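You operate a simulated robot arm through the tools that you are given. There is no shell and no other tool. Be economical: measure what you need, move in short steps, check, and stop when the job is done.

Carry out the task below with a simulated two-armed robot. There is one attempt and no reset: what you move stays moved.

Task
Pick up the small yellow carton with one hand, pass it to the other hand and put it on the grey tray on the steel table. Set down upright: small yellow carton.

Only the result counts: the job must be done as asked and must still hold three seconds after the hand-in. Knocking over, shifting, dropping, spilling or breaking anything else fails it.

Robot
Two 6-joint arms with three-finger grippers on one trunk, on a base that drives. Base frame: it is fixed to the floor where the robot stands at the start and does not move with it; the origin is under the middle of the robot, x ahead of it, y to its left, z up; the surface under the hand at the start is at about z = 0.88. Readings come in m, degrees, newtons and seconds.
The left shoulder is at the start at [0.04, 0.148, 1.303], the right one opposite. With the tool pointing down near the work surface each hand reaches from about 0.5 to 0.58 m from the robot's upright axis, wherever it stands, measured 20 degrees to its own side. Places, roughly: grey tray on the steel table (25x16 cm) [0.4, 0.36, 0.88]. Payload 2.69 kg a hand.
The tool frame of a hand sits at the grasp point between the pads (the TCP): z along the fingers, y along the line on which they close. The tips reach 0.029 m beyond it. The gripper opens to 0.12 m. The gripper's body begins 0.078 m behind the TCP.
Orientation is that of the tool frame in the base frame, as a unit quaternion [x, y, z, w]. With the fingers straight down and closing along the base's y, the tool's x points along the base's -x, its y along +y and its z along -z.

Tools
- The arms move only by the tool apply_moves. It takes "left_commands", "right_commands" or both (then of equal length, played together; a hand with none holds still); each is a list of rows, each a list of 7 numbers: the turn, a rotation vector about the base's x, y, z in units of 6 degrees (1.0 is 6 degrees), then the shift along the base's x, y, z in units of 30 mm (1.0 is 30 mm), then the finger opening in m, from 0 to 0.12. In form: [[rx, ry, rz, dx, dy, dz, claw], ...]. A call has 1 to 8 rows; each row shifts and turns the commanded pose from where the row before left it. A call with a number of a shift or a turn outside -1 to 1 is refused whole. A row lasts 0.2 s, in which the tool goes at most 0.05 m and 8.6 degrees; a call with a longer step from one row to the next is refused whole, and so is a gripper value outside its range. Where a pose cannot be reached the arm comes as near as it can. A force on the tool above 40 N (or 10 N above the force at the start of the call, whichever is more), or a blocked arm, ends the call early, and 0.2 s more pass. Each finger halts on what it meets, pressing with about 30 N; the grip force reading is that of the motor and also rises with nothing between the fingers. The clock runs only during rows and for 0.2 s after the last one: add rows that do not move to give the fingers time. The reply holds the time, the measured pose of the TCP, the force on the tool along the base axes, the opening and the grip force, in the units named above and with some noise, with the torque about the TCP (base axes, N m) and any sound that the robot's microphone picked up.
- Cameras (640 x 400 px; columns grow to the right, rows downward): "scene" is now at [0.0949, 0.0161, 1.5112]; the picture's right is [0.21, -0.98, 0.00], its down [-0.74, -0.16, -0.65] and it looks along [0.64, 0.13, -0.76] (base axes); focal length 290 px, centre (320, 200). "left" rides on the left gripper at [0.063, 0, -0.104] in its tool frame; the picture's right is [0.00, 1.00, 0.00], its down [-0.83, 0.00, -0.56] and it looks along [-0.56, 0.00, 0.83] (tool axes); focal length 275 px, centre (320, 200). "right" rides on the right gripper at [0.063, 0, -0.104] in its tool frame; the picture's right is [0.01, 1.00, 0.00], its down [-0.83, 0.00, -0.56] and it looks along [-0.56, 0.00, 0.83] (tool axes); focal length 275 px, centre (320, 200). There is no depth. A picture from a camera that has moved, and an enlarged one, comes with that camera's place and axes in the base frame and with its lens.
- get_image(camera): a new picture of that camera. It takes no simulated time.
- raise_lower(by): slides the trunk up (or, below 0, down) by that many m; the arms and the scene camera ride with it, the base frame stays. It gives what a move gives, with no picture.
- base_move(legs): drives the robot by 1 to 6 legs, each [ahead, turn to the left] in m and degrees, along the robot's own axes; the way and the turn of a leg run together, so that a leg with both is an arc; at most 1.5 m and 180 degrees a leg. The arms and the cameras ride along, it lands a little off, and it stops where it bumps. It gives what a move gives.
- aim_head(pan, tilt): turns the head with the scene camera to pan (to the left, within 86 degrees either way) and tilt (down, from -29 to 69), counted from straight ahead of the robot. It gives what a move gives.
- inspect(camera, box): a new picture of the part [left, top, right, bottom] of that camera's present view, enlarged. It takes no simulated time.
- close_job(): hands the job in; it is judged then, once.

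Work in short steps. Places have to be worked out from the pictures, the camera data and where the tool is seen: move nearer, look again, correct. Check each grasp and each placing, and mend what went wrong. You have 120 turns and 92 pictures in all, those below and enlarged ones among them. Open the grippers and draw the arms clear of the work before you hand the job in, unless the task says otherwise; then end with one line.

The tools are called after "Emit:" as name(argument=value, ...) on one line, values as JSON. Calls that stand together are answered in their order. apply_moves: Moves the arms, as the interface text tells. Its arguments: {"type":"object","properties":{"left_commands":{"type":"array"},"right_commands":{"type":"array"}},"required":[]} The other tools are called the same way: raise_lower (by) slides the trunk up or down; base_move (legs) drives the base; aim_head (pan, tilt) turns the head that bears the scene camera; get_image (camera) takes a picture; inspect (camera, box) takes an enlarged picture of a part of a camera's view; close_job () hands the job in.

At the start:

```text
clock: 0.0
left_position: [0.3966, 0.3693, 1.1036]
left_orientation: [0.0, 1.0, -0.001, 0.0]
left_wrist_force: [0.0, 0.1, -0.5]
left_ft_torque: [0.0, -0.04, -0.01]
left_finger_gap: 0.12
left_grip_force: 0.1
right_position: [0.5454, -0.1205, 1.0925]
right_orientation: [0.001, 1.0, -0.001, -0.001]
right_wrist_force: [0.1, -0.7, -0.1]
right_ft_torque: [0.03, -0.02, 0.01]
right_finger_gap: 0.1202
right_grip_force: 0.0
trunk travel left (down, up): [-0.429, 0.068]
robot x, y, heading: [0.0036, 0.0015, 0.0]
head pan, tilt: [11.9, 49.4]
```

scene: 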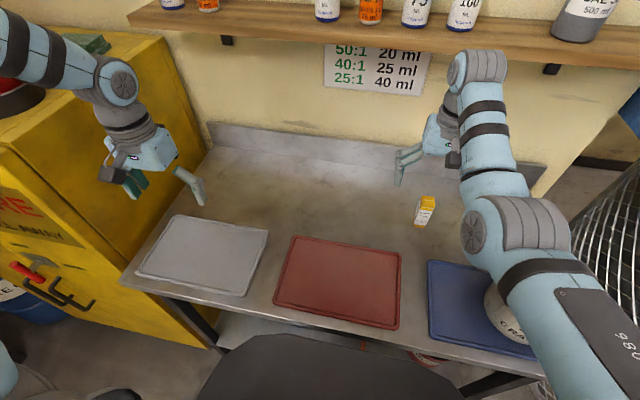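
right: 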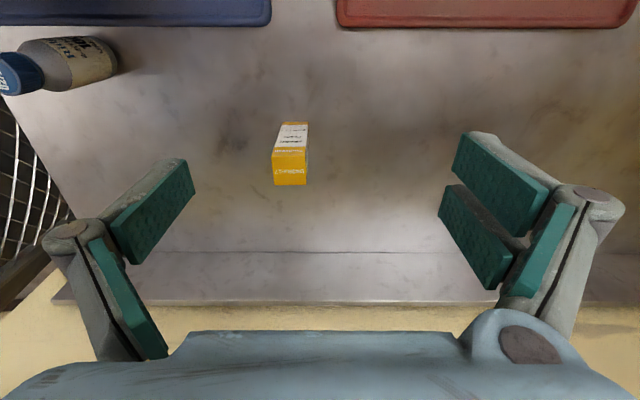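
left: 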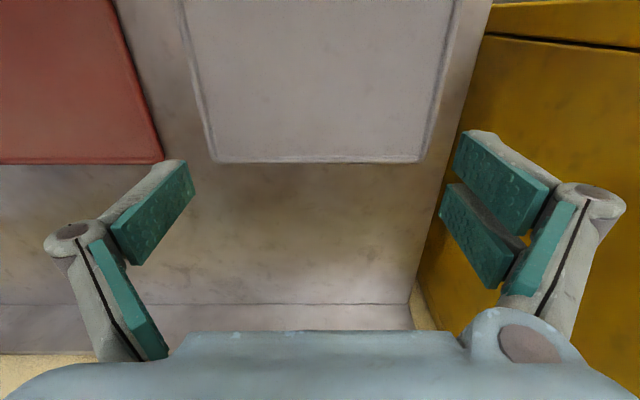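

I place the carton near (0.605, -0.155), about 8 cm tall. I'll look closer to get its size and yaw.

Emit:
inspect(camera="right", box=[240, 100, 340, 200])

Emit:
inspect(camera="scene", box=[380, 170, 480, 240])

```text
4.00 times, centred on (290, 150) of right
camera zoom: at [0.4835, -0.1206, 1.1951], right [0.0, 1.0, 0.0], down [0.83, 0.0, 0.55], along [0.55, 0.0, -0.83], focal length 1101 px, centre (440, 400)
```

zoom: 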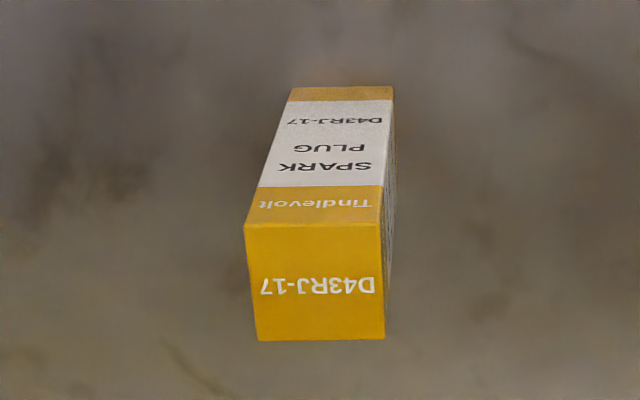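

```text
5.71 times, centred on (430, 205) of scene
camera zoom: at [0.0949, 0.0161, 1.5112], right [0.21, -0.98, 0.0], down [-0.74, -0.16, -0.65], along [0.64, 0.13, -0.76], focal length 1657 px, centre (-309, 171)
```

zoom: 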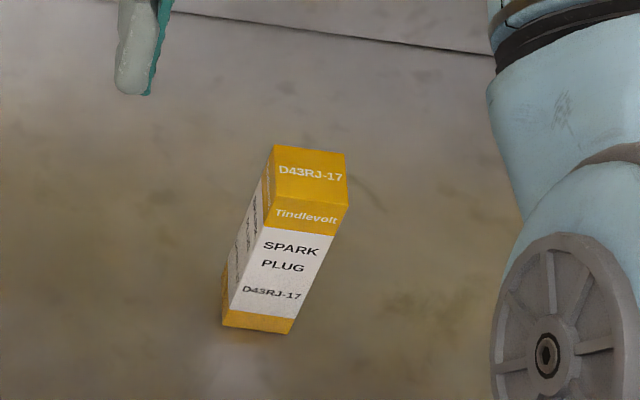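

The carton is about 30×30×93 mm, centred near (0.599, -0.149), and its yaw is about zero. The right hand will pitch forward and grip it low, leaving the top free for the left hand. I'll start the pitch in the air.

Emit:
apply_moves(right_commands=[[0, -1, 0, -0.6, -0.12, 0, 0.12], [0, -1, 0, -0.6, -0.12, 0, 0.12], [0, -1, 0, -0.5, -0.12, 0, 0.12], [0, -1, 0, -0.4, -0.12, 0, 0.12], [0, -1, 0, 0, -0.12, 0, 0.12], [0, -1, 0, 0, -0.12, 0, 0.12], [0, -1, 0, 0, -0.12, 0, 0.12], [0, -1, 0, 0, -0.12, 0, 0.12]])

```text
clock: 2.0
left_position: [0.397, 0.3692, 1.1041]
left_orientation: [0.0, 1.0, 0.0, -0.001]
left_wrist_force: [-0.3, -0.8, -1.2]
left_ft_torque: [0.02, -0.05, 0.04]
left_finger_gap: 0.1199
left_grip_force: 0.1
right_position: [0.5437, -0.1644, 1.1207]
right_orientation: [0.001, 0.891, -0.03, 0.453]
right_wrist_force: [0.0, 0.4, 0.3]
right_ft_torque: [0.01, 0.02, -0.01]
right_finger_gap: 0.1202
right_grip_force: 0.1
right hand out of reach, approached as far as the arm can: row 1, 2, 3
trunk travel left (down, up): [-0.429, 0.068]
robot x, y, heading: [0.0031, 0.0018, -0.0]
head pan, tilt: [11.9, 49.4]
stopped in row 8 (right hand): the arm was blocked; the commanded pose is now the measured one
```

The pitch reached about 54° before the arm folded to its limit. I'll move down and away, where the arm has more room, and then check.

Emit:
apply_moves(right_commands=[[0, 0, 0, 0, 0.25, -1, 0.12], [0, 0, 0, 0, 0.25, -1, 0.12], [0, -0.5, 0, -0.3, 0, -0.6, 0.12], [0, -0.5, 0, -0.3, 0, -0.6, 0.12]])

Emit:
get_image(camera="right")

Emit:
get_image(camera="scene")

```text
clock: 2.8
left_position: [0.3967, 0.3685, 1.1025]
left_orientation: [0.0, 1.0, -0.001, 0.001]
left_wrist_force: [0.4, 0.1, -0.2]
left_ft_torque: [0.01, -0.03, -0.03]
left_finger_gap: 0.1201
left_grip_force: 0.1
right_position: [0.578, -0.1738, 1.1436]
right_orientation: [0.002, 0.833, -0.06, 0.551]
right_wrist_force: [-0.5, 0.2, -0.7]
right_ft_torque: [-0.02, -0.01, -0.01]
right_finger_gap: 0.1199
right_grip_force: 0.1
trunk travel left (down, up): [-0.429, 0.068]
robot x, y, heading: [0.0016, -0.0003, 0.2]
head pan, tilt: [11.9, 49.4]
stopped in row 3 (right hand): the arm was blocked; the commanded pose is now the measured one
```

```text
86 pictures are left
camera right: at [0.4578, -0.1677, 1.126], right [0.07, 0.99, -0.1], down [-0.18, 0.11, 0.98], along [0.98, -0.05, 0.19], focal length 275 px, centre (320, 200)
```

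right: 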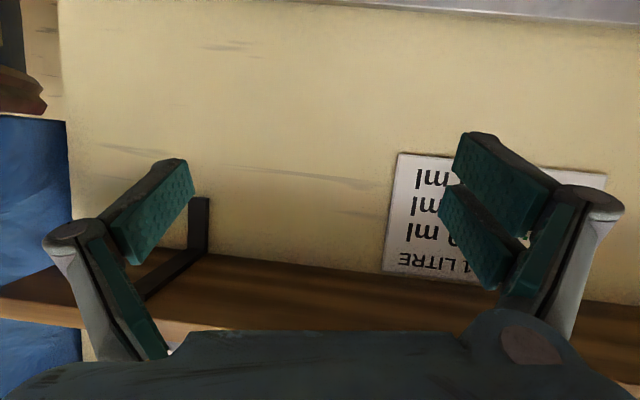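

```text
85 pictures are left
camera scene: at [0.0948, 0.016, 1.5112], right [0.21, -0.98, 0.0], down [-0.74, -0.16, -0.65], along [0.64, 0.13, -0.76], focal length 290 px, centre (320, 200)
```

scene: 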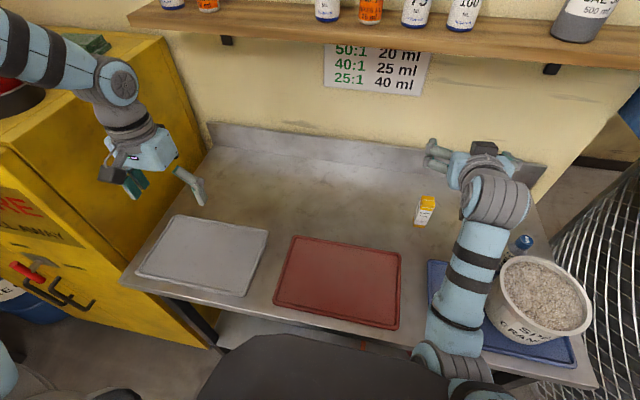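

The wrist camera hangs below the hand in this pitch, and the arm folds too tightly when it is high and near. I'll ease back to about 50° pitch and move outward and down gently.

Emit:
apply_moves(right_commands=[[0, 0.7, 0, 0.2, 0.1, -0.3, 0.12], [0, 0.7, 0, 0.2, 0.1, -0.5, 0.12], [0, 0.7, 0, 0, 0.1, -0.5, 0.12], [0, 0.7, 0, 0, 0.1, -0.5, 0.12]])

Emit:
get_image(camera="scene")

```text
clock: 3.8
left_position: [0.3967, 0.3703, 1.104]
left_orientation: [0.0, 1.0, 0.0, 0.0]
left_wrist_force: [-0.1, 0.0, -0.2]
left_ft_torque: [0.0, 0.0, -0.02]
left_finger_gap: 0.1204
left_grip_force: 0.1
right_position: [0.5897, -0.1592, 1.089]
right_orientation: [-0.006, 0.905, -0.056, 0.421]
right_wrist_force: [0.4, 0.1, 0.2]
right_ft_torque: [-0.01, -0.03, 0.03]
right_finger_gap: 0.12
right_grip_force: 0.2
trunk travel left (down, up): [-0.429, 0.068]
robot x, y, heading: [-0.0005, 0.0015, -0.1]
head pan, tilt: [11.9, 49.4]
```

```text
84 pictures are left
camera scene: at [0.0951, 0.0162, 1.5112], right [0.21, -0.98, 0.0], down [-0.74, -0.16, -0.65], along [0.64, 0.13, -0.76], focal length 290 px, centre (320, 200)
```

scene: 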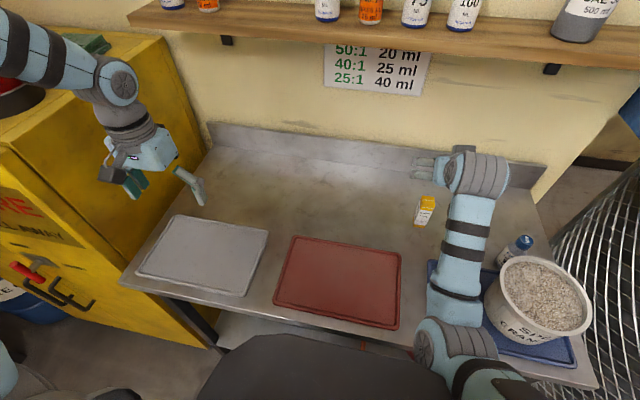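

It tracks well now, at about 50° pitch with a 6° roll error. I'll correct the roll, align y and descend to z≈1.0 with the fingers wide open around the carton.

Emit:
apply_moves(right_commands=[[0.5, 0, 0.2, 0, 0.2, -0.6, 0.12], [0.5, 0, 0.15, 0, 0.13, -0.7, 0.12], [0, 0, 0, 0, 0, -0.8, 0.12], [0, 0, 0, 0, 0, -0.8, 0.12]])

Emit:
get_image(camera="scene")

Emit:
get_image(camera="right")

```text
clock: 4.8
left_position: [0.3968, 0.3704, 1.103]
left_orientation: [0.0, 1.0, -0.001, 0.0]
left_wrist_force: [-0.2, 0.0, -0.3]
left_ft_torque: [0.0, 0.0, 0.02]
left_finger_gap: 0.1202
left_grip_force: 0.0
right_position: [0.5904, -0.1484, 1.0011]
right_orientation: [0.0, 0.906, -0.001, 0.423]
right_wrist_force: [1.7, -0.5, 0.5]
right_ft_torque: [0.0, 0.0, 0.01]
right_finger_gap: 0.12
right_grip_force: 0.1
trunk travel left (down, up): [-0.429, 0.068]
robot x, y, heading: [-0.0023, 0.0023, -0.1]
head pan, tilt: [11.9, 49.4]
```

```text
83 pictures are left
camera scene: at [0.0949, 0.016, 1.5112], right [0.21, -0.98, 0.0], down [-0.74, -0.16, -0.65], along [0.64, 0.13, -0.76], focal length 290 px, centre (320, 200)
```

scene: 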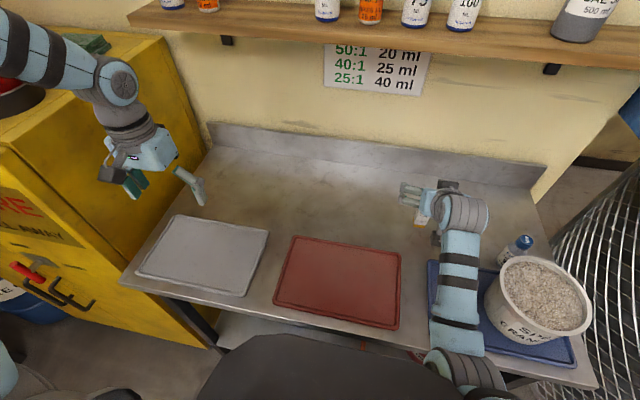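

```text
82 pictures are left
camera right: at [0.4693, -0.1489, 1.0188], right [0.0, 1.0, 0.0], down [0.11, 0.01, 0.99], along [0.99, 0.0, -0.11], focal length 275 px, centre (320, 200)
```

right: 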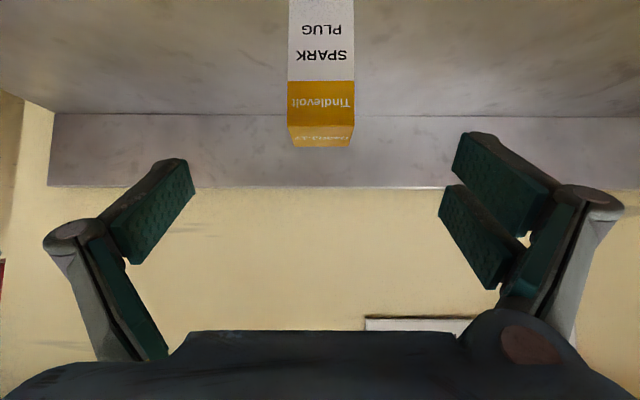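

The carton is centred between the fingers, with its top at about z=0.972. I'll descend to z≈0.915.

Emit:
apply_moves(right_commands=[[0, 0, 0, 0, 0, -0.8, 0.12], [0, 0, 0, 0, 0, -0.8, 0.12], [0, 0, 0, 0, 0, -0.7, 0.12], [0, 0, 0, 0, 0, -0.55, 0.12]])

Emit:
get_image(camera="right")

```text
clock: 5.8
left_position: [0.3972, 0.3697, 1.1025]
left_orientation: [0.0, 1.0, -0.001, 0.001]
left_wrist_force: [-0.6, 1.0, 0.4]
left_ft_torque: [-0.02, 0.0, 0.02]
left_finger_gap: 0.1204
left_grip_force: 0.1
right_position: [0.5895, -0.1488, 0.9156]
right_orientation: [-0.002, 0.906, 0.0, 0.423]
right_wrist_force: [-0.6, -0.7, -0.2]
right_ft_torque: [-0.01, 0.01, 0.03]
right_finger_gap: 0.1199
right_grip_force: 0.0
trunk travel left (down, up): [-0.429, 0.068]
robot x, y, heading: [0.0006, -0.0016, -0.0]
head pan, tilt: [11.9, 49.4]
```

```text
81 pictures are left
camera right: at [0.4689, -0.1493, 0.9337], right [0.0, 1.0, -0.01], down [0.11, 0.01, 0.99], along [0.99, 0.0, -0.11], focal length 275 px, centre (320, 200)
```

right: 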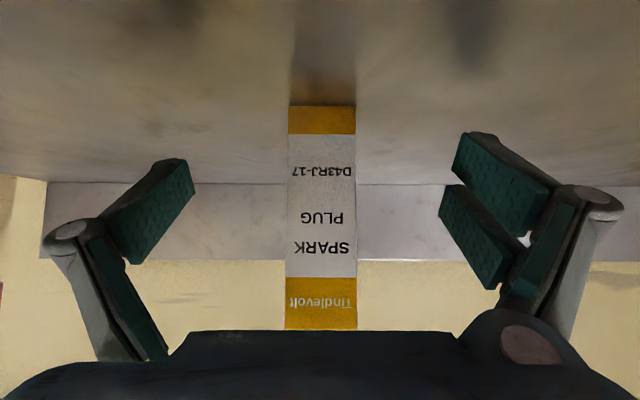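

The carton stands squarely between the pads, with the table at 0.88 and its top near 0.975. I'll close the fingers.

Emit:
apply_moves(right_commands=[[0, 0, 0, 0, 0, 0, 0.05], [0, 0, 0, 0, 0, 0, 0.05], [0, 0, 0, 0, 0, 0, 0.02], [0, 0, 0, 0, 0, 0, 0.02], [0, 0, 0, 0, 0, 0, 0.02]])

Emit:
get_image(camera="right")

```text
clock: 7.0
left_position: [0.3974, 0.37, 1.1035]
left_orientation: [0.0, 1.0, -0.001, 0.0]
left_wrist_force: [-0.1, -0.2, 0.4]
left_ft_torque: [-0.02, 0.02, 0.02]
left_finger_gap: 0.1197
left_grip_force: 0.0
right_position: [0.5886, -0.1481, 0.9168]
right_orientation: [0.0, 0.906, -0.002, 0.423]
right_wrist_force: [0.7, 0.1, -0.3]
right_ft_torque: [0.04, -0.02, -0.02]
right_finger_gap: 0.0294
right_grip_force: 30.0
trunk travel left (down, up): [-0.429, 0.068]
robot x, y, heading: [-0.0021, -0.003, -0.0]
head pan, tilt: [11.9, 49.4]
```

```text
80 pictures are left
camera right: at [0.4689, -0.1492, 0.934], right [0.0, 1.0, -0.01], down [0.11, 0.01, 0.99], along [0.99, 0.0, -0.11], focal length 275 px, centre (320, 200)
```

right: 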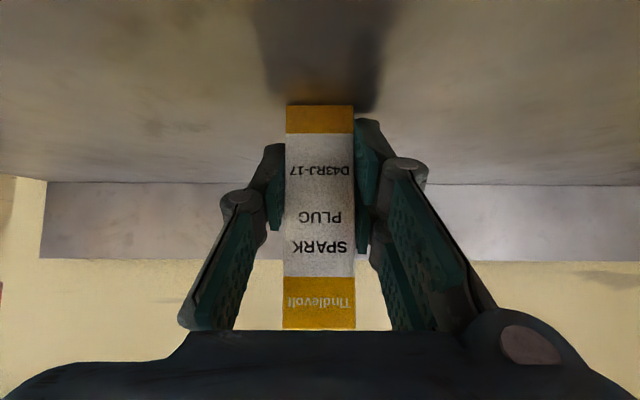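

The grip is firm, with a 29 mm gap and 30 N. I'll lift 6 cm and carry the carton to the middle near y=-0.03.

Emit:
apply_moves(right_commands=[[0, 0, 0, 0, 0, 0.6, 0.02], [0, 0, 0, 0, 0, 0.8, 0.02], [0, 0, 0, 0, 0.3, 0.8, 0.02], [0, 0, 0, 0, 0.8, 0, 0.02], [0, 0, 0, 0, 0.8, 0, 0.02], [0, 0, 0, -0.3, 0.8, 0, 0.02], [0, 0, 0, -0.3, 0.8, 0, 0.02], [0, 0, 0, 0, 0.4, 0, 0.02]])

Emit:
get_image(camera="scene")

Emit:
get_image(camera="right")

```text
clock: 8.5
left_position: [0.397, 0.3699, 1.1038]
left_orientation: [0.001, 1.0, -0.001, 0.001]
left_wrist_force: [0.8, 0.4, -0.4]
left_ft_torque: [0.01, 0.01, -0.01]
left_finger_gap: 0.1201
left_grip_force: 0.1
right_position: [0.5953, -0.157, 0.9743]
right_orientation: [0.002, 0.901, -0.081, 0.427]
right_wrist_force: [0.2, 0.4, -1.1]
right_ft_torque: [-0.02, 0.02, -0.03]
right_finger_gap: 0.0296
right_grip_force: 30.1
right hand out of reach, approached as far as the arm can: row 6, 7
trunk travel left (down, up): [-0.429, 0.068]
robot x, y, heading: [-0.0001, -0.0004, 0.0]
head pan, tilt: [11.9, 49.4]
stopped in row 7 (right hand): the arm was blocked; the commanded pose is now the measured one
```

```text
79 pictures are left
camera scene: at [0.0949, 0.016, 1.5112], right [0.21, -0.98, 0.0], down [-0.74, -0.16, -0.65], along [0.64, 0.13, -0.76], focal length 290 px, centre (320, 200)
```

scene: 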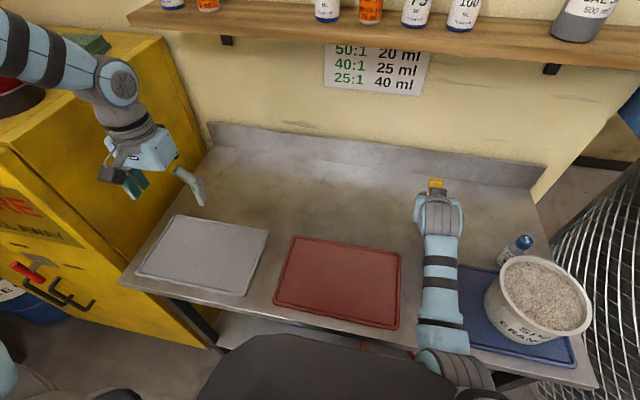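

```text
78 pictures are left
camera right: at [0.4753, -0.1463, 0.9895], right [0.07, 0.99, -0.15], down [0.1, 0.14, 0.99], along [0.99, -0.08, -0.09], focal length 275 px, centre (320, 200)
```

right: 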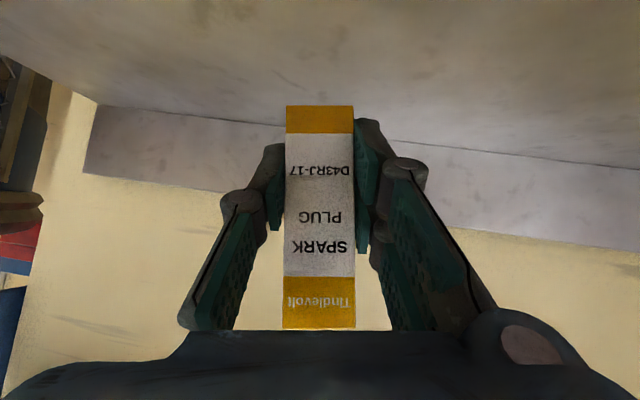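

Sideways motion at fixed yaw hits a wrist singularity, because the tool lies in line with the forearm. I'll fix the tilt first, then swing about the shoulder with the hand yawing along.

Emit:
apply_moves(right_commands=[[0.46, 0, 0.23, 0, 0.1, 0, 0.02], [0.46, 0, 0.23, 0, 0.1, 0, 0.02], [0.46, 0, 0.23, 0, 0.1, 0, 0.02], [0, 0, 0, 0, 0, 0, 0.02]])

```text
clock: 9.5
left_position: [0.398, 0.3687, 1.1035]
left_orientation: [-0.001, 1.0, -0.001, 0.0]
left_wrist_force: [0.0, 0.9, 0.5]
left_ft_torque: [0.0, 0.03, 0.04]
left_finger_gap: 0.12
left_grip_force: 0.0
right_position: [0.5947, -0.145, 0.9739]
right_orientation: [-0.001, 0.904, 0.003, 0.428]
right_wrist_force: [-0.2, -0.6, -1.3]
right_ft_torque: [0.0, 0.0, -0.02]
right_finger_gap: 0.0289
right_grip_force: 29.8
trunk travel left (down, up): [-0.429, 0.068]
robot x, y, heading: [0.0006, -0.0031, 0.1]
head pan, tilt: [11.9, 49.4]
```

The hand is upright again. Now I'll swing about the shoulder by 15°.

Emit:
apply_moves(right_commands=[[0, 0, 0.5, -0.02, 0.96, 0, 0.02], [0, 0, 0.5, -0.08, 0.96, 0, 0.02], [0, 0, 0.5, -0.12, 0.95, 0, 0.02], [0, 0, 0.5, -0.17, 0.94, 0, 0.02], [0, 0, 0.5, -0.22, 0.93, 0, 0.02], [0, 0, 0, 0, 0, 0, 0.02]])

Emit:
get_image(camera="scene")

```text
clock: 10.6
left_position: [0.398, 0.3697, 1.1037]
left_orientation: [0.001, 1.0, -0.001, 0.0]
left_wrist_force: [0.0, 0.2, 1.1]
left_ft_torque: [0.0, 0.01, -0.02]
left_finger_gap: 0.1199
left_grip_force: 0.0
right_position: [0.5962, -0.1144, 0.956]
right_orientation: [-0.1, 0.9, -0.029, 0.423]
right_wrist_force: [-0.3, 0.1, -0.4]
right_ft_torque: [0.02, 0.02, 0.01]
right_finger_gap: 0.0294
right_grip_force: 29.7
right hand out of reach, approached as far as the arm can: row 5
trunk travel left (down, up): [-0.429, 0.068]
robot x, y, heading: [-0.0018, -0.002, -0.1]
head pan, tilt: [11.9, 49.4]
stopped in row 5 (right hand): the arm was blocked; the commanded pose is now the measured one
```

```text
77 pictures are left
camera scene: at [0.0951, 0.0164, 1.5112], right [0.21, -0.98, 0.0], down [-0.74, -0.16, -0.65], along [0.64, 0.13, -0.76], focal length 290 px, centre (320, 200)
```

scene: 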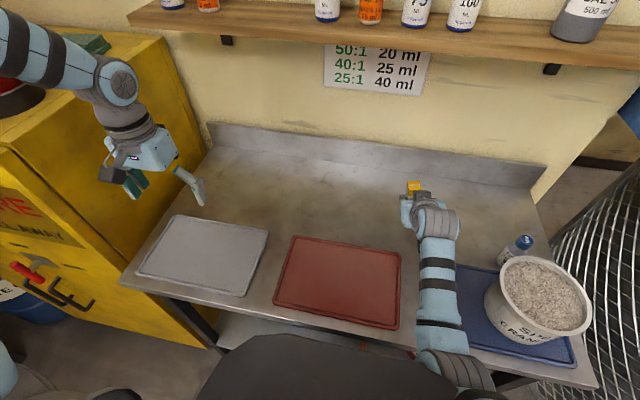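

The arm won't go inboard with a forward-pitched hand. Instead I'll yaw the hand to point forward-left, pivoting about the wrist, which takes it away from the singularity and carries the carton toward the middle.

Emit:
apply_moves(right_commands=[[0.33, 0.05, 0.8, -0.16, 0.39, 0.15, 0.02], [0.33, 0.05, 0.9, -0.16, 0.39, 0.15, 0.02], [0.33, 0.05, 0.9, -0.16, 0.39, 0.15, 0.02], [0.33, 0.05, 0.9, -0.16, 0.39, 0.15, 0.02], [0, 0, 0, 0, 0, 0, 0.02]])

Emit:
get_image(camera="scene")

```text
clock: 11.8
left_position: [0.3964, 0.3695, 1.104]
left_orientation: [0.0, 1.0, -0.001, 0.0]
left_wrist_force: [0.8, -0.1, 0.4]
left_ft_torque: [0.04, 0.01, 0.01]
left_finger_gap: 0.12
left_grip_force: 0.0
right_position: [0.5767, -0.064, 0.9738]
right_orientation: [-0.234, 0.872, 0.114, 0.415]
right_wrist_force: [0.4, 0.5, -0.9]
right_ft_torque: [-0.03, -0.02, -0.01]
right_finger_gap: 0.0292
right_grip_force: 30.1
trunk travel left (down, up): [-0.429, 0.068]
robot x, y, heading: [-0.0026, 0.001, 0.1]
head pan, tilt: [11.9, 49.4]
```

```text
76 pictures are left
camera scene: at [0.0949, 0.0161, 1.5112], right [0.21, -0.98, 0.0], down [-0.74, -0.16, -0.65], along [0.64, 0.13, -0.76], focal length 290 px, centre (320, 200)
```

scene: 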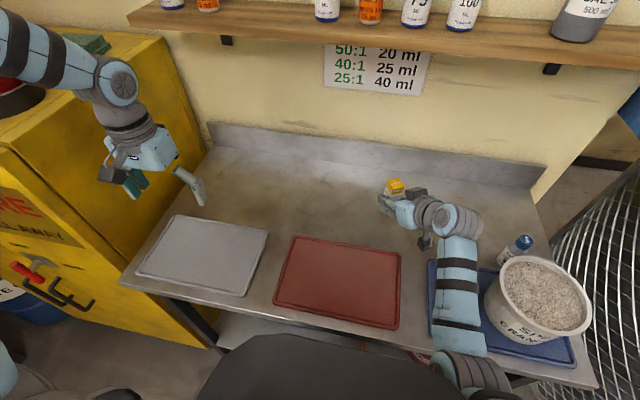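

The pivot worked cleanly: yaw 30°, carton upright. I'll keep yawing to about 60° so the carton comes to roughly (0.53, -0.01).

Emit:
apply_moves(right_commands=[[0, 0, 1, -0.3, 0.4, 0, 0.02], [0, 0, 1, -0.35, 0.38, 0, 0.02], [0, 0, 1, -0.38, 0.36, 0, 0.02], [0, 0, 1, -0.42, 0.34, 0, 0.02], [0, 0, 1, -0.45, 0.3, 0, 0.02], [0, 0, 0, 0, 0, 0, 0.02]])

Emit:
get_image(camera="scene")

```text
clock: 13.2
left_position: [0.3966, 0.3693, 1.1024]
left_orientation: [0.0, 1.0, -0.001, 0.0]
left_wrist_force: [0.6, 0.6, -0.1]
left_ft_torque: [0.0, -0.02, -0.01]
left_finger_gap: 0.12
left_grip_force: 0.1
right_position: [0.519, -0.0111, 0.9735]
right_orientation: [-0.451, 0.782, 0.217, 0.371]
right_wrist_force: [0.2, 0.2, -1.3]
right_ft_torque: [-0.03, -0.01, -0.01]
right_finger_gap: 0.0293
right_grip_force: 29.3
trunk travel left (down, up): [-0.429, 0.068]
robot x, y, heading: [-0.0013, 0.0019, -0.2]
head pan, tilt: [11.9, 49.4]
```

```text
75 pictures are left
camera scene: at [0.095, 0.016, 1.5112], right [0.21, -0.98, 0.0], down [-0.74, -0.16, -0.65], along [0.64, 0.13, -0.76], focal length 290 px, centre (320, 200)
```

scene: 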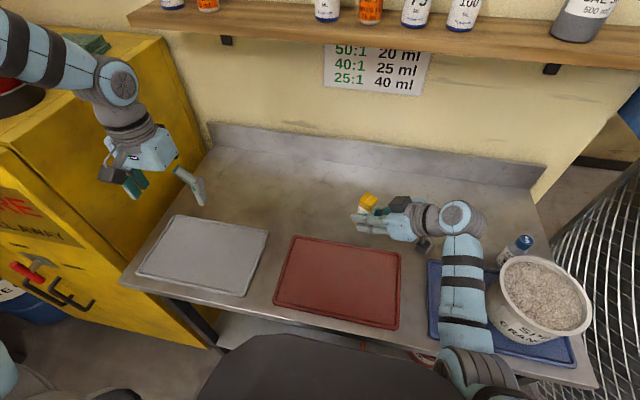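

The carton is now near (0.524, -0.002), yaw 60°. A dark part sits on top of the right gripper, so I'll inspect it before bringing the left hand in.

Emit:
inspect(camera="scene", box=[330, 170, 490, 270])

Emit:
inspect(camera="scene", box=[80, 110, 240, 210])

```text
4.00 times, centred on (410, 220) of scene
camera zoom: at [0.095, 0.016, 1.5112], right [0.21, -0.98, 0.0], down [-0.74, -0.16, -0.65], along [0.64, 0.13, -0.76], focal length 1160 px, centre (-40, 120)
```

zoom: 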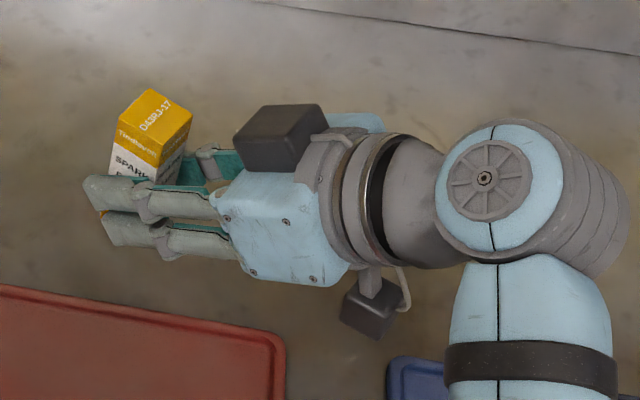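

```text
4.00 times, centred on (160, 160) of scene
camera zoom: at [0.095, 0.016, 1.5112], right [0.21, -0.98, 0.0], down [-0.74, -0.16, -0.65], along [0.64, 0.13, -0.76], focal length 1160 px, centre (960, 360)
```

zoom: 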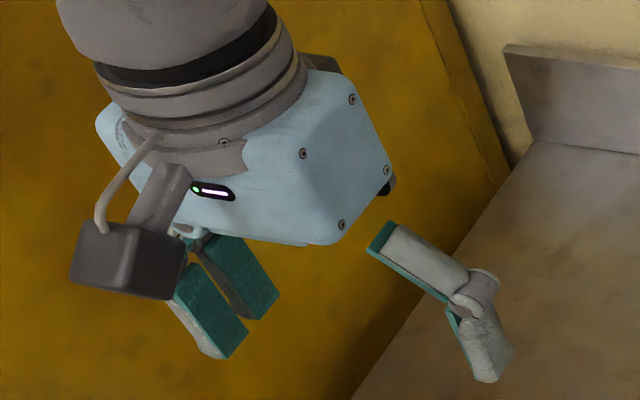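

The gripper carries boxes on both sides, so a vertical left hand would be tight. I'll use a symmetric V instead: right hand pointing +y, left hand pointing -y, both closing along x. I'll yaw the right hand 30° more.

Emit:
apply_moves(right_commands=[[0, 0, 1, 0, 0, 0, 0.02], [0, 0, 1, 0, 0, 0, 0.02], [0, 0, 1, 0, 0, 0, 0.02], [0, 0, 1, 0, 0, 0, 0.02], [0, 0, 1, 0, 0, 0, 0.02], [0, 0, 0, 0, 0, 0, 0.02]])

Emit:
get_image(camera="scene")

```text
clock: 14.6
left_position: [0.3975, 0.3694, 1.1034]
left_orientation: [0.0, 1.0, -0.001, 0.0]
left_wrist_force: [0.5, 0.3, 0.1]
left_ft_torque: [0.0, 0.0, 0.02]
left_finger_gap: 0.1199
left_grip_force: 0.1
right_position: [0.5188, -0.0134, 0.9746]
right_orientation: [0.639, -0.637, -0.307, -0.302]
right_wrist_force: [0.1, 0.0, 0.0]
right_ft_torque: [-0.03, 0.04, 0.02]
right_finger_gap: 0.0291
right_grip_force: 29.6
trunk travel left (down, up): [-0.429, 0.068]
robot x, y, heading: [-0.0012, 0.0029, 0.1]
head pan, tilt: [11.9, 49.4]
```

```text
72 pictures are left
camera scene: at [0.0949, 0.016, 1.5112], right [0.21, -0.98, 0.0], down [-0.74, -0.16, -0.65], along [0.64, 0.13, -0.76], focal length 290 px, centre (320, 200)
```

scene: 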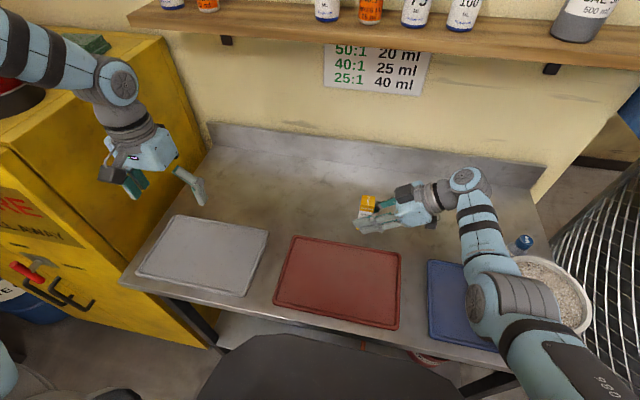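

The right hand now holds the carton at (0.519, -0.003) with its bottom near z≈0.94. I'll start yawing the left hand by -90° while moving it toward (0.49, 0.26).

Emit:
apply_moves(left_commands=[[0, 0, -1, 0.4, -0.45, 0, 0.08], [0, 0, -1, 0.4, -0.45, 0, 0.08], [0, 0, -1, 0.4, -0.45, 0, 0.08], [0, 0, -1, 0.4, -0.45, 0, 0.08], [0, 0, -1, 0.4, -0.45, 0, 0.08], [0, 0, -1, 0.4, -0.45, 0, 0.08], [0, 0, -1, 0.4, -0.45, 0, 0.08], [0, 0, -1, 0.4, -0.45, 0, 0.08]])

```text
clock: 16.4
left_position: [0.3969, 0.366, 1.0993]
left_orientation: [0.408, 0.913, -0.001, 0.0]
left_wrist_force: [0.1, 0.2, 0.2]
left_ft_torque: [-0.01, -0.02, 0.02]
left_finger_gap: 0.0805
left_grip_force: 0.0
left hand out of reach, approached as far as the arm can: row 1, 2, 3, 4, 5, 6, 7, 8
right_position: [0.5191, -0.0118, 0.9737]
right_orientation: [0.639, -0.638, -0.307, -0.302]
right_wrist_force: [0.7, -0.5, -0.9]
right_ft_torque: [0.02, 0.01, 0.0]
right_finger_gap: 0.0292
right_grip_force: 29.9
trunk travel left (down, up): [-0.429, 0.068]
robot x, y, heading: [0.0002, 0.0008, 0.1]
head pan, tilt: [11.9, 49.4]
```

The left hand yawed but did not translate. I'll probe with a small move down and forward to see what limits it.

Emit:
apply_moves(left_commands=[[0, 0, 0, 0, 0, -0.7, 0.08], [0, 0, 0, 0, 0, -0.7, 0.08], [0, 0, 0, 0, 0, 0, 0.08]])

Emit:
get_image(camera="scene")

```text
clock: 17.1
left_position: [0.3952, 0.3653, 1.0566]
left_orientation: [0.407, 0.913, -0.001, 0.0]
left_wrist_force: [0.3, 0.4, 0.6]
left_ft_torque: [0.01, 0.02, 0.03]
left_finger_gap: 0.0798
left_grip_force: 0.0
right_position: [0.5183, -0.0128, 0.9739]
right_orientation: [-0.638, 0.638, 0.306, 0.303]
right_wrist_force: [0.1, 0.4, -0.8]
right_ft_torque: [-0.02, -0.01, 0.0]
right_finger_gap: 0.0291
right_grip_force: 30.8
trunk travel left (down, up): [-0.429, 0.068]
robot x, y, heading: [-0.0043, -0.0, -0.1]
head pan, tilt: [11.9, 49.4]
```

```text
71 pictures are left
camera scene: at [0.0947, 0.0158, 1.5112], right [0.21, -0.98, 0.0], down [-0.74, -0.16, -0.65], along [0.64, 0.13, -0.76], focal length 290 px, centre (320, 200)
```

scene: 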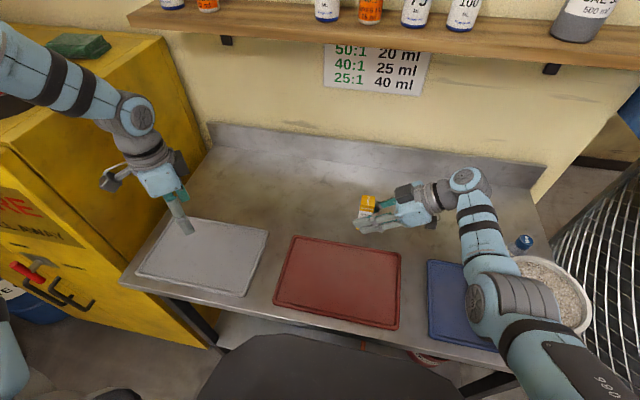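

Down works. Now I'll try lateral motion at this height.

Emit:
apply_moves(left_commands=[[0, 0, 0, 0.5, -0.5, 0, 0.08], [0, 0, 0, 0.5, -0.5, 0, 0.08], [0, 0, 0, 0.5, -0.5, 0, 0.08], [0, 0, 0, 0, 0, 0, 0.08]])

```text
clock: 18.1
left_position: [0.3965, 0.3654, 1.0565]
left_orientation: [0.406, 0.914, -0.002, 0.001]
left_wrist_force: [-0.5, -0.4, 0.5]
left_ft_torque: [0.03, 0.0, -0.04]
left_finger_gap: 0.0799
left_grip_force: 0.0
left hand out of reach, approached as far as the arm can: row 1, 2, 3
right_position: [0.5201, -0.0126, 0.9738]
right_orientation: [-0.638, 0.638, 0.306, 0.303]
right_wrist_force: [0.2, 0.1, -1.1]
right_ft_torque: [-0.02, 0.02, 0.03]
right_finger_gap: 0.0293
right_grip_force: 30.0
trunk travel left (down, up): [-0.429, 0.068]
robot x, y, heading: [0.0044, 0.003, -0.1]
head pan, tilt: [11.9, 49.4]
```

Still stuck diagonally. I'll test +x alone.

Emit:
apply_moves(left_commands=[[0, 0, 0, 0.5, 0, 0, 0.08], [0, 0, 0, 0.5, 0, 0, 0.08], [0, 0, 0, 0, 0, 0, 0.08]])

Emit:
apply_moves(left_commands=[[0, 0, 0, 0, -0.5, 0, 0.08], [0, 0, 0, 0, -0.5, 0, 0.08], [0, 0, 0, 0, 0, 0, 0.08]])

```text
clock: 18.9
left_position: [0.4113, 0.3805, 1.0583]
left_orientation: [0.407, 0.913, -0.002, 0.001]
left_wrist_force: [-0.1, -0.6, -0.3]
left_ft_torque: [0.01, 0.02, 0.0]
left_finger_gap: 0.08
left_grip_force: 0.1
left hand out of reach, approached as far as the arm can: row 1, 2
right_position: [0.5191, -0.0113, 0.9747]
right_orientation: [-0.638, 0.638, 0.306, 0.303]
right_wrist_force: [1.3, -0.4, -0.7]
right_ft_torque: [0.0, -0.04, 0.0]
right_finger_gap: 0.0293
right_grip_force: 30.6
trunk travel left (down, up): [-0.429, 0.068]
robot x, y, heading: [-0.0004, -0.0014, -0.1]
head pan, tilt: [11.9, 49.4]
```

```text
clock: 19.8
left_position: [0.396, 0.3643, 1.059]
left_orientation: [0.408, 0.913, -0.001, 0.002]
left_wrist_force: [0.5, 0.5, 0.6]
left_ft_torque: [0.01, 0.02, 0.02]
left_finger_gap: 0.0802
left_grip_force: 0.1
left hand out of reach, approached as far as the arm can: row 1, 2
right_position: [0.5191, -0.0119, 0.9728]
right_orientation: [0.639, -0.638, -0.307, -0.302]
right_wrist_force: [-0.3, -0.4, -1.3]
right_ft_torque: [0.0, -0.01, 0.0]
right_finger_gap: 0.0293
right_grip_force: 29.9
trunk travel left (down, up): [-0.429, 0.068]
robot x, y, heading: [0.0017, 0.0002, -0.0]
head pan, tilt: [11.9, 49.4]
```

Motion happens only along a radial line, so the left shoulder swing looks limited inboard. Tilting the hand, as I did on the right, may still carry the TCP inboard, so I'll test it: finish the yaw and tilt toward -y.

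Emit:
apply_moves(left_commands=[[-1, 0, -0.9, 0.1, -0.5, 0, 0.08], [-1, 0, -0.9, 0.1, -0.5, 0, 0.08], [-1, 0, -0.9, 0.1, -0.5, 0, 0.08], [-1, 0, -0.9, 0.1, -0.5, 0, 0.08], [-1, 0, -0.9, 0.1, -0.5, 0, 0.08], [0, 0, 0, 0, 0, 0, 0.08]])

Emit:
get_image(camera="scene")

```text
clock: 21.1
left_position: [0.3403, 0.3161, 1.0759]
left_orientation: [0.593, 0.763, -0.235, 0.105]
left_wrist_force: [-0.6, 0.1, -0.5]
left_ft_torque: [-0.05, 0.01, 0.0]
left_finger_gap: 0.0799
left_grip_force: 0.1
left hand out of reach, approached as far as the arm can: row 3, 4, 5
right_position: [0.5198, -0.0125, 0.9729]
right_orientation: [-0.637, 0.639, 0.307, 0.303]
right_wrist_force: [-0.6, 0.7, 0.1]
right_ft_torque: [0.02, 0.01, 0.01]
right_finger_gap: 0.0296
right_grip_force: 30.0
trunk travel left (down, up): [-0.429, 0.068]
robot x, y, heading: [-0.002, -0.0019, 0.2]
head pan, tilt: [11.9, 49.4]
```

```text
70 pictures are left
camera scene: at [0.0955, 0.0157, 1.5112], right [0.21, -0.98, 0.0], down [-0.74, -0.16, -0.65], along [0.64, 0.13, -0.76], focal length 290 px, centre (320, 200)
```

scene: 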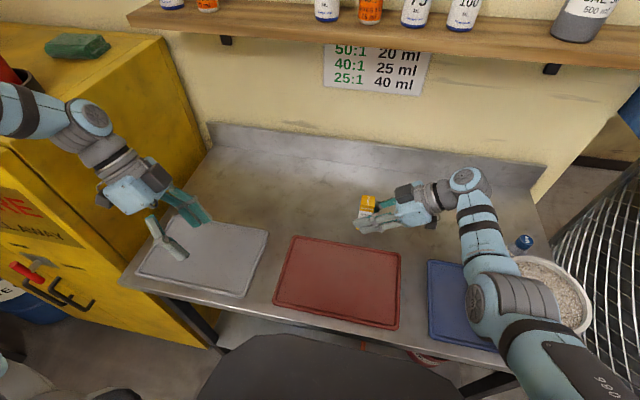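

The tilt was reached, but the hand slid back along the same line. I'll turn the head to see the whole left arm and its surroundings.

Emit:
aim_head(pan=65, tilt=25)

Emit:
get_image(camera="scene")

```text
clock: 22.4
left_position: [0.3399, 0.3158, 1.076]
left_orientation: [0.593, 0.764, -0.234, 0.105]
left_wrist_force: [0.1, 0.6, -0.2]
left_ft_torque: [0.0, -0.01, -0.01]
left_finger_gap: 0.08
left_grip_force: 0.0
right_position: [0.5192, -0.0112, 0.9745]
right_orientation: [0.638, -0.638, -0.307, -0.302]
right_wrist_force: [-0.6, 0.3, 0.3]
right_ft_torque: [0.03, 0.04, -0.03]
right_finger_gap: 0.0295
right_grip_force: 30.2
trunk travel left (down, up): [-0.429, 0.068]
robot x, y, heading: [0.0024, -0.003, -0.1]
head pan, tilt: [65.0, 25.0]
```

```text
69 pictures are left
camera scene: at [0.0582, 0.0835, 1.5478], right [0.91, -0.42, 0.0], down [-0.18, -0.38, -0.91], along [0.38, 0.82, -0.42], focal length 290 px, centre (320, 200)
```

scene: 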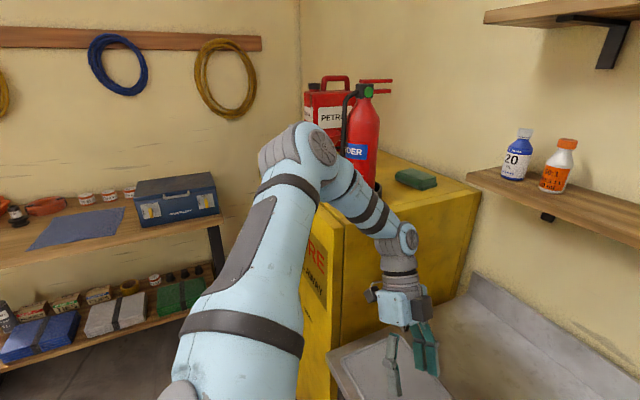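

The arm is elbow-up and free of obstacles. I'll test a small inboard and forward translation from this tilted pose.

Emit:
apply_moves(left_commands=[[0, 0, 0, 0.6, 0, 0, 0.08], [0, 0, 0, 0.6, 0, 0, 0.08], [0, 0, 0, 0, 0, 0, 0.08]])

Emit:
apply_moves(left_commands=[[0, 0, 0, 0, -0.6, 0, 0.08], [0, 0, 0, 0, -0.6, 0, 0.08], [0, 0, 0, 0, 0, 0, 0.08]])

```text
clock: 23.2
left_position: [0.3435, 0.3219, 1.0789]
left_orientation: [0.593, 0.764, -0.234, 0.104]
left_wrist_force: [0.0, 0.5, -1.0]
left_ft_torque: [-0.01, -0.01, -0.03]
left_finger_gap: 0.0801
left_grip_force: 0.1
left hand out of reach, approached as far as the arm can: row 1, 2
right_position: [0.5195, -0.0123, 0.9737]
right_orientation: [0.639, -0.638, -0.307, -0.302]
right_wrist_force: [0.3, -0.7, -0.5]
right_ft_torque: [-0.04, 0.02, 0.05]
right_finger_gap: 0.0295
right_grip_force: 30.6
trunk travel left (down, up): [-0.429, 0.068]
robot x, y, heading: [0.0013, 0.0023, -0.0]
head pan, tilt: [65.0, 25.0]
```

```text
clock: 24.0
left_position: [0.3317, 0.2892, 1.0821]
left_orientation: [0.593, 0.763, -0.235, 0.105]
left_wrist_force: [-1.3, 0.0, 0.1]
left_ft_torque: [-0.02, 0.0, -0.02]
left_finger_gap: 0.0798
left_grip_force: 0.0
left hand out of reach, approached as far as the arm can: row 1, 2
right_position: [0.5195, -0.0112, 0.9732]
right_orientation: [0.638, -0.638, -0.307, -0.303]
right_wrist_force: [0.6, -0.3, 0.4]
right_ft_torque: [-0.01, -0.03, 0.01]
right_finger_gap: 0.029
right_grip_force: 29.7
trunk travel left (down, up): [-0.429, 0.068]
robot x, y, heading: [-0.0024, -0.0007, 0.1]
head pan, tilt: [65.0, 25.0]
```

The blocked direction depends on the hand's orientation, so this is a wrist or branch limit. I'll undo the tilt and yaw, then repeat what worked on the right: pitch forward first, then yaw inward.

Emit:
apply_moves(left_commands=[[1, 0, 0.9, 0.3, 0.3, 0, 0.08], [1, 0, 0.9, 0.3, 0.3, 0, 0.08], [1, 0, 0.9, 0.3, 0.3, 0, 0.08], [1, 0, 0.9, 0.3, 0.3, 0, 0.08], [1, 0, 0.9, 0.3, 0.3, 0, 0.08], [0, 0, 0, 0, 0, 0, 0.08]])

Emit:
apply_moves(left_commands=[[0, -0.7, 0.7, 0.2, 0, 0, 0.08], [0, -0.7, 0.7, 0.2, 0, 0, 0.08], [0, -0.7, 0.7, 0.2, 0, 0, 0.08], [0, -0.7, 0.7, 0.2, 0, 0, 0.08], [0, -0.7, 0.7, 0.2, 0, 0, 0.08], [0, -0.7, 0.7, 0.2, 0, 0, 0.08], [0, 0, 0, 0, 0, 0, 0.08]])

Emit:
get_image(camera="scene")

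```text
clock: 25.4
left_position: [0.3705, 0.3425, 1.0817]
left_orientation: [0.407, 0.913, -0.001, 0.002]
left_wrist_force: [0.0, 0.6, 0.8]
left_ft_torque: [0.03, -0.02, 0.0]
left_finger_gap: 0.08
left_grip_force: 0.0
left hand out of reach, approached as far as the arm can: row 5
right_position: [0.5189, -0.012, 0.9732]
right_orientation: [-0.638, 0.638, 0.306, 0.303]
right_wrist_force: [-0.2, -0.1, -0.3]
right_ft_torque: [0.02, -0.02, 0.0]
right_finger_gap: 0.0295
right_grip_force: 29.9
trunk travel left (down, up): [-0.429, 0.068]
robot x, y, heading: [0.0, 0.001, -0.1]
head pan, tilt: [65.0, 25.0]
```

```text
clock: 27.0
left_position: [0.4058, 0.3412, 1.0819]
left_orientation: [0.189, 0.958, 0.087, 0.198]
left_wrist_force: [-0.9, -0.1, 0.1]
left_ft_torque: [0.0, 0.0, -0.02]
left_finger_gap: 0.0799
left_grip_force: 0.1
right_position: [0.5186, -0.0125, 0.9726]
right_orientation: [0.638, -0.638, -0.307, -0.303]
right_wrist_force: [-0.7, 0.3, -1.1]
right_ft_torque: [-0.03, 0.03, 0.0]
right_finger_gap: 0.0294
right_grip_force: 30.1
trunk travel left (down, up): [-0.429, 0.068]
robot x, y, heading: [0.0016, 0.0019, 0.1]
head pan, tilt: [65.0, 25.0]
```

```text
68 pictures are left
camera scene: at [0.0581, 0.0834, 1.5479], right [0.91, -0.42, 0.0], down [-0.18, -0.38, -0.91], along [0.38, 0.82, -0.42], focal length 290 px, centre (320, 200)
```

scene: 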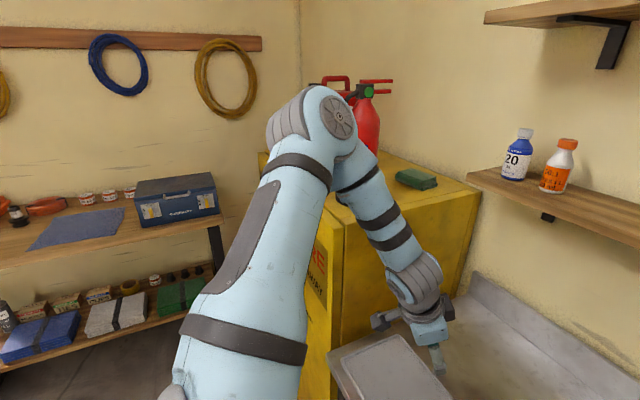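

Pitching forward freed it: the hand moved inboard. I'll continue pitching and translating toward the middle.

Emit:
apply_moves(left_commands=[[0, -0.8, 0, 0.3, -0.5, 0, 0.08], [0, -0.8, 0, 0.3, -0.5, 0, 0.08], [0, -0.8, 0, 0.3, -0.5, 0, 0.08], [0, -0.8, 0, 0.3, -0.5, 0, 0.08], [0, 0, 0, 0, 0, 0, 0.08]])

```text
clock: 28.2
left_position: [0.4289, 0.3087, 1.0842]
left_orientation: [0.173, 0.911, 0.116, 0.356]
left_wrist_force: [-0.3, -0.1, -0.4]
left_ft_torque: [0.01, 0.0, 0.0]
left_finger_gap: 0.0798
left_grip_force: 0.0
left hand out of reach, approached as far as the arm can: row 2, 3, 4
right_position: [0.5198, -0.0119, 0.9733]
right_orientation: [0.638, -0.638, -0.306, -0.302]
right_wrist_force: [0.1, -0.2, -0.6]
right_ft_torque: [0.0, 0.0, 0.02]
right_finger_gap: 0.0294
right_grip_force: 29.8
trunk travel left (down, up): [-0.429, 0.068]
robot x, y, heading: [-0.0006, -0.0037, 0.3]
head pan, tilt: [65.0, 25.0]
```

The forward pitch helps until the wrist swing limit. Now I'll pivot the left hand inward about its wrist, mirroring what worked on the right.

Emit:
apply_moves(left_commands=[[0, 0, -1, 0.03, -0.48, 0, 0.08], [0, 0, -1, -0.02, -0.48, 0, 0.08], [0, 0, -1, -0.07, -0.48, 0, 0.08], [0, 0, -1, -0.12, -0.46, 0, 0.08], [0, 0, -1, -0.17, -0.45, 0, 0.08], [0, 0, -1, -0.22, -0.43, 0, 0.08], [0, 0, -1, -0.27, -0.42, 0, 0.08], [0, 0, -1, -0.3, -0.4, 0, 0.08]])

Emit:
get_image(camera="scene")

```text
clock: 30.0
left_position: [0.3945, 0.2012, 1.0843]
left_orientation: [0.529, 0.762, -0.037, 0.372]
left_wrist_force: [0.5, 0.1, 0.5]
left_ft_torque: [-0.02, 0.0, -0.01]
left_finger_gap: 0.0799
left_grip_force: 0.0
right_position: [0.5195, -0.0118, 0.9736]
right_orientation: [0.638, -0.638, -0.306, -0.302]
right_wrist_force: [0.1, 0.4, -0.2]
right_ft_torque: [-0.02, 0.04, -0.03]
right_finger_gap: 0.0295
right_grip_force: 30.1
trunk travel left (down, up): [-0.429, 0.068]
robot x, y, heading: [0.0001, -0.0011, 0.1]
head pan, tilt: [65.0, 25.0]
```

```text
67 pictures are left
camera scene: at [0.058, 0.0834, 1.5479], right [0.91, -0.42, 0.0], down [-0.18, -0.38, -0.91], along [0.38, 0.82, -0.42], focal length 290 px, centre (320, 200)
```

scene: 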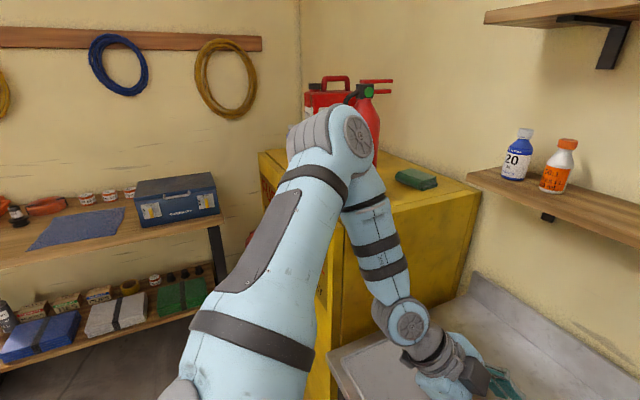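

That tracked exactly. The pointing direction is now about -41° yaw. Next I'll test translation inboard and forward.

Emit:
apply_moves(left_commands=[[0, 0, -0.5, 0.6, -0.3, 0, 0.08], [0, 0, -0.5, 0.6, -0.3, 0, 0.08], [0, 0, -0.5, 0.6, -0.3, 0, 0.08], [0, 0, -0.5, 0.6, -0.3, 0, 0.08], [0, 0, 0, 0, 0, 0, 0.08]])

```text
clock: 31.2
left_position: [0.437, 0.2063, 1.089]
left_orientation: [0.604, 0.703, -0.073, 0.368]
left_wrist_force: [-0.7, 0.3, -0.8]
left_ft_torque: [0.01, 0.0, -0.01]
left_finger_gap: 0.08
left_grip_force: 0.0
left hand out of reach, approached as far as the arm can: row 1, 2, 3, 4
right_position: [0.5207, -0.0117, 0.9743]
right_orientation: [-0.638, 0.639, 0.306, 0.303]
right_wrist_force: [-0.8, -0.2, -0.3]
right_ft_torque: [-0.01, 0.0, 0.03]
right_finger_gap: 0.0292
right_grip_force: 29.6
trunk travel left (down, up): [-0.429, 0.068]
robot x, y, heading: [0.0006, 0.0054, 0.0]
head pan, tilt: [65.0, 25.0]
```

The left wrist can't swing inboard of about 30° off its shoulder, while the right goes to about 0°. The hands can still meet closer to the body, near x≈0.36, y≈0.07, with flatter hands. I'll bring the right hand back to x≈0.37.

Emit:
apply_moves(right_commands=[[0, 0, 0, -0.8, 0.1, 0, 0.02], [0, 0, 0, -0.8, 0.1, 0, 0.02], [0, 0, 0, -0.8, 0.1, 0, 0.02], [0, 0, 0, -0.8, 0.1, 0, 0.02], [0, 0, 0, 0, 0, 0, 0.02]])

Emit:
aim_head(pan=5, tilt=50)

Emit:
get_image(camera="scene")

```text
clock: 32.4
left_position: [0.4386, 0.2055, 1.0876]
left_orientation: [0.604, 0.703, -0.074, 0.368]
left_wrist_force: [1.3, 0.4, -0.5]
left_ft_torque: [-0.02, 0.0, -0.01]
left_finger_gap: 0.08
left_grip_force: 0.1
right_position: [0.4229, -0.0007, 0.974]
right_orientation: [0.639, -0.638, -0.306, -0.302]
right_wrist_force: [-0.5, -0.4, -0.1]
right_ft_torque: [0.01, 0.04, -0.01]
right_finger_gap: 0.0291
right_grip_force: 30.1
trunk travel left (down, up): [-0.429, 0.068]
robot x, y, heading: [0.0016, -0.0001, -0.3]
head pan, tilt: [65.0, 25.0]
```

```text
clock: 33.7
left_position: [0.4367, 0.2068, 1.0875]
left_orientation: [0.605, 0.702, -0.074, 0.367]
left_wrist_force: [0.8, 0.2, -1.0]
left_ft_torque: [-0.04, -0.03, -0.01]
left_finger_gap: 0.0803
left_grip_force: 0.1
right_position: [0.4236, -0.0001, 0.9746]
right_orientation: [-0.638, 0.639, 0.306, 0.303]
right_wrist_force: [-0.4, -0.9, -0.9]
right_ft_torque: [0.03, -0.03, 0.0]
right_finger_gap: 0.0293
right_grip_force: 29.9
trunk travel left (down, up): [-0.429, 0.068]
robot x, y, heading: [-0.0015, 0.0022, 0.2]
head pan, tilt: [5.0, 50.0]
```

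```text
66 pictures are left
camera scene: at [0.0958, 0.0068, 1.5104], right [0.09, -1.0, 0.0], down [-0.76, -0.07, -0.64], along [0.64, 0.06, -0.77], focal length 290 px, centre (320, 200)
```

scene: 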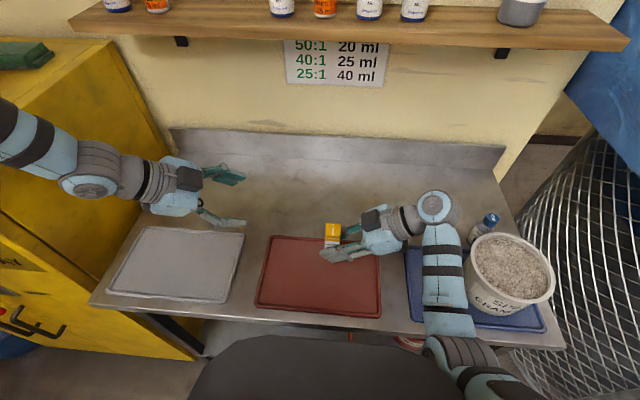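

Both hands are in view. I'll check how far the right hand, still at its present tilt with the carton upright, can go to +y at this x.

Emit:
apply_moves(right_commands=[[0, 0, 0, -0.2, 0.7, 0.2, 0.02], [0, 0, 0, -0.2, 0.7, 0.2, 0.02], [0, 0, 0, -0.2, 0.7, 0.2, 0.02], [0, 0, 0, 0, 0, 0, 0.02]])

```text
clock: 34.9
left_position: [0.4366, 0.2064, 1.0887]
left_orientation: [0.605, 0.702, -0.074, 0.368]
left_wrist_force: [0.3, -0.1, 0.1]
left_ft_torque: [-0.06, 0.0, -0.02]
left_finger_gap: 0.08
left_grip_force: 0.0
right_position: [0.4186, 0.0234, 0.9764]
right_orientation: [-0.64, 0.661, 0.268, 0.286]
right_wrist_force: [-0.3, -0.4, -0.9]
right_ft_torque: [-0.03, -0.03, 0.0]
right_finger_gap: 0.0291
right_grip_force: 30.1
trunk travel left (down, up): [-0.429, 0.068]
robot x, y, heading: [-0.0016, 0.0044, 0.2]
head pan, tilt: [5.0, 50.0]
stopped in row 4 (right hand): the arm was blocked; the commanded pose is now the measured one
```

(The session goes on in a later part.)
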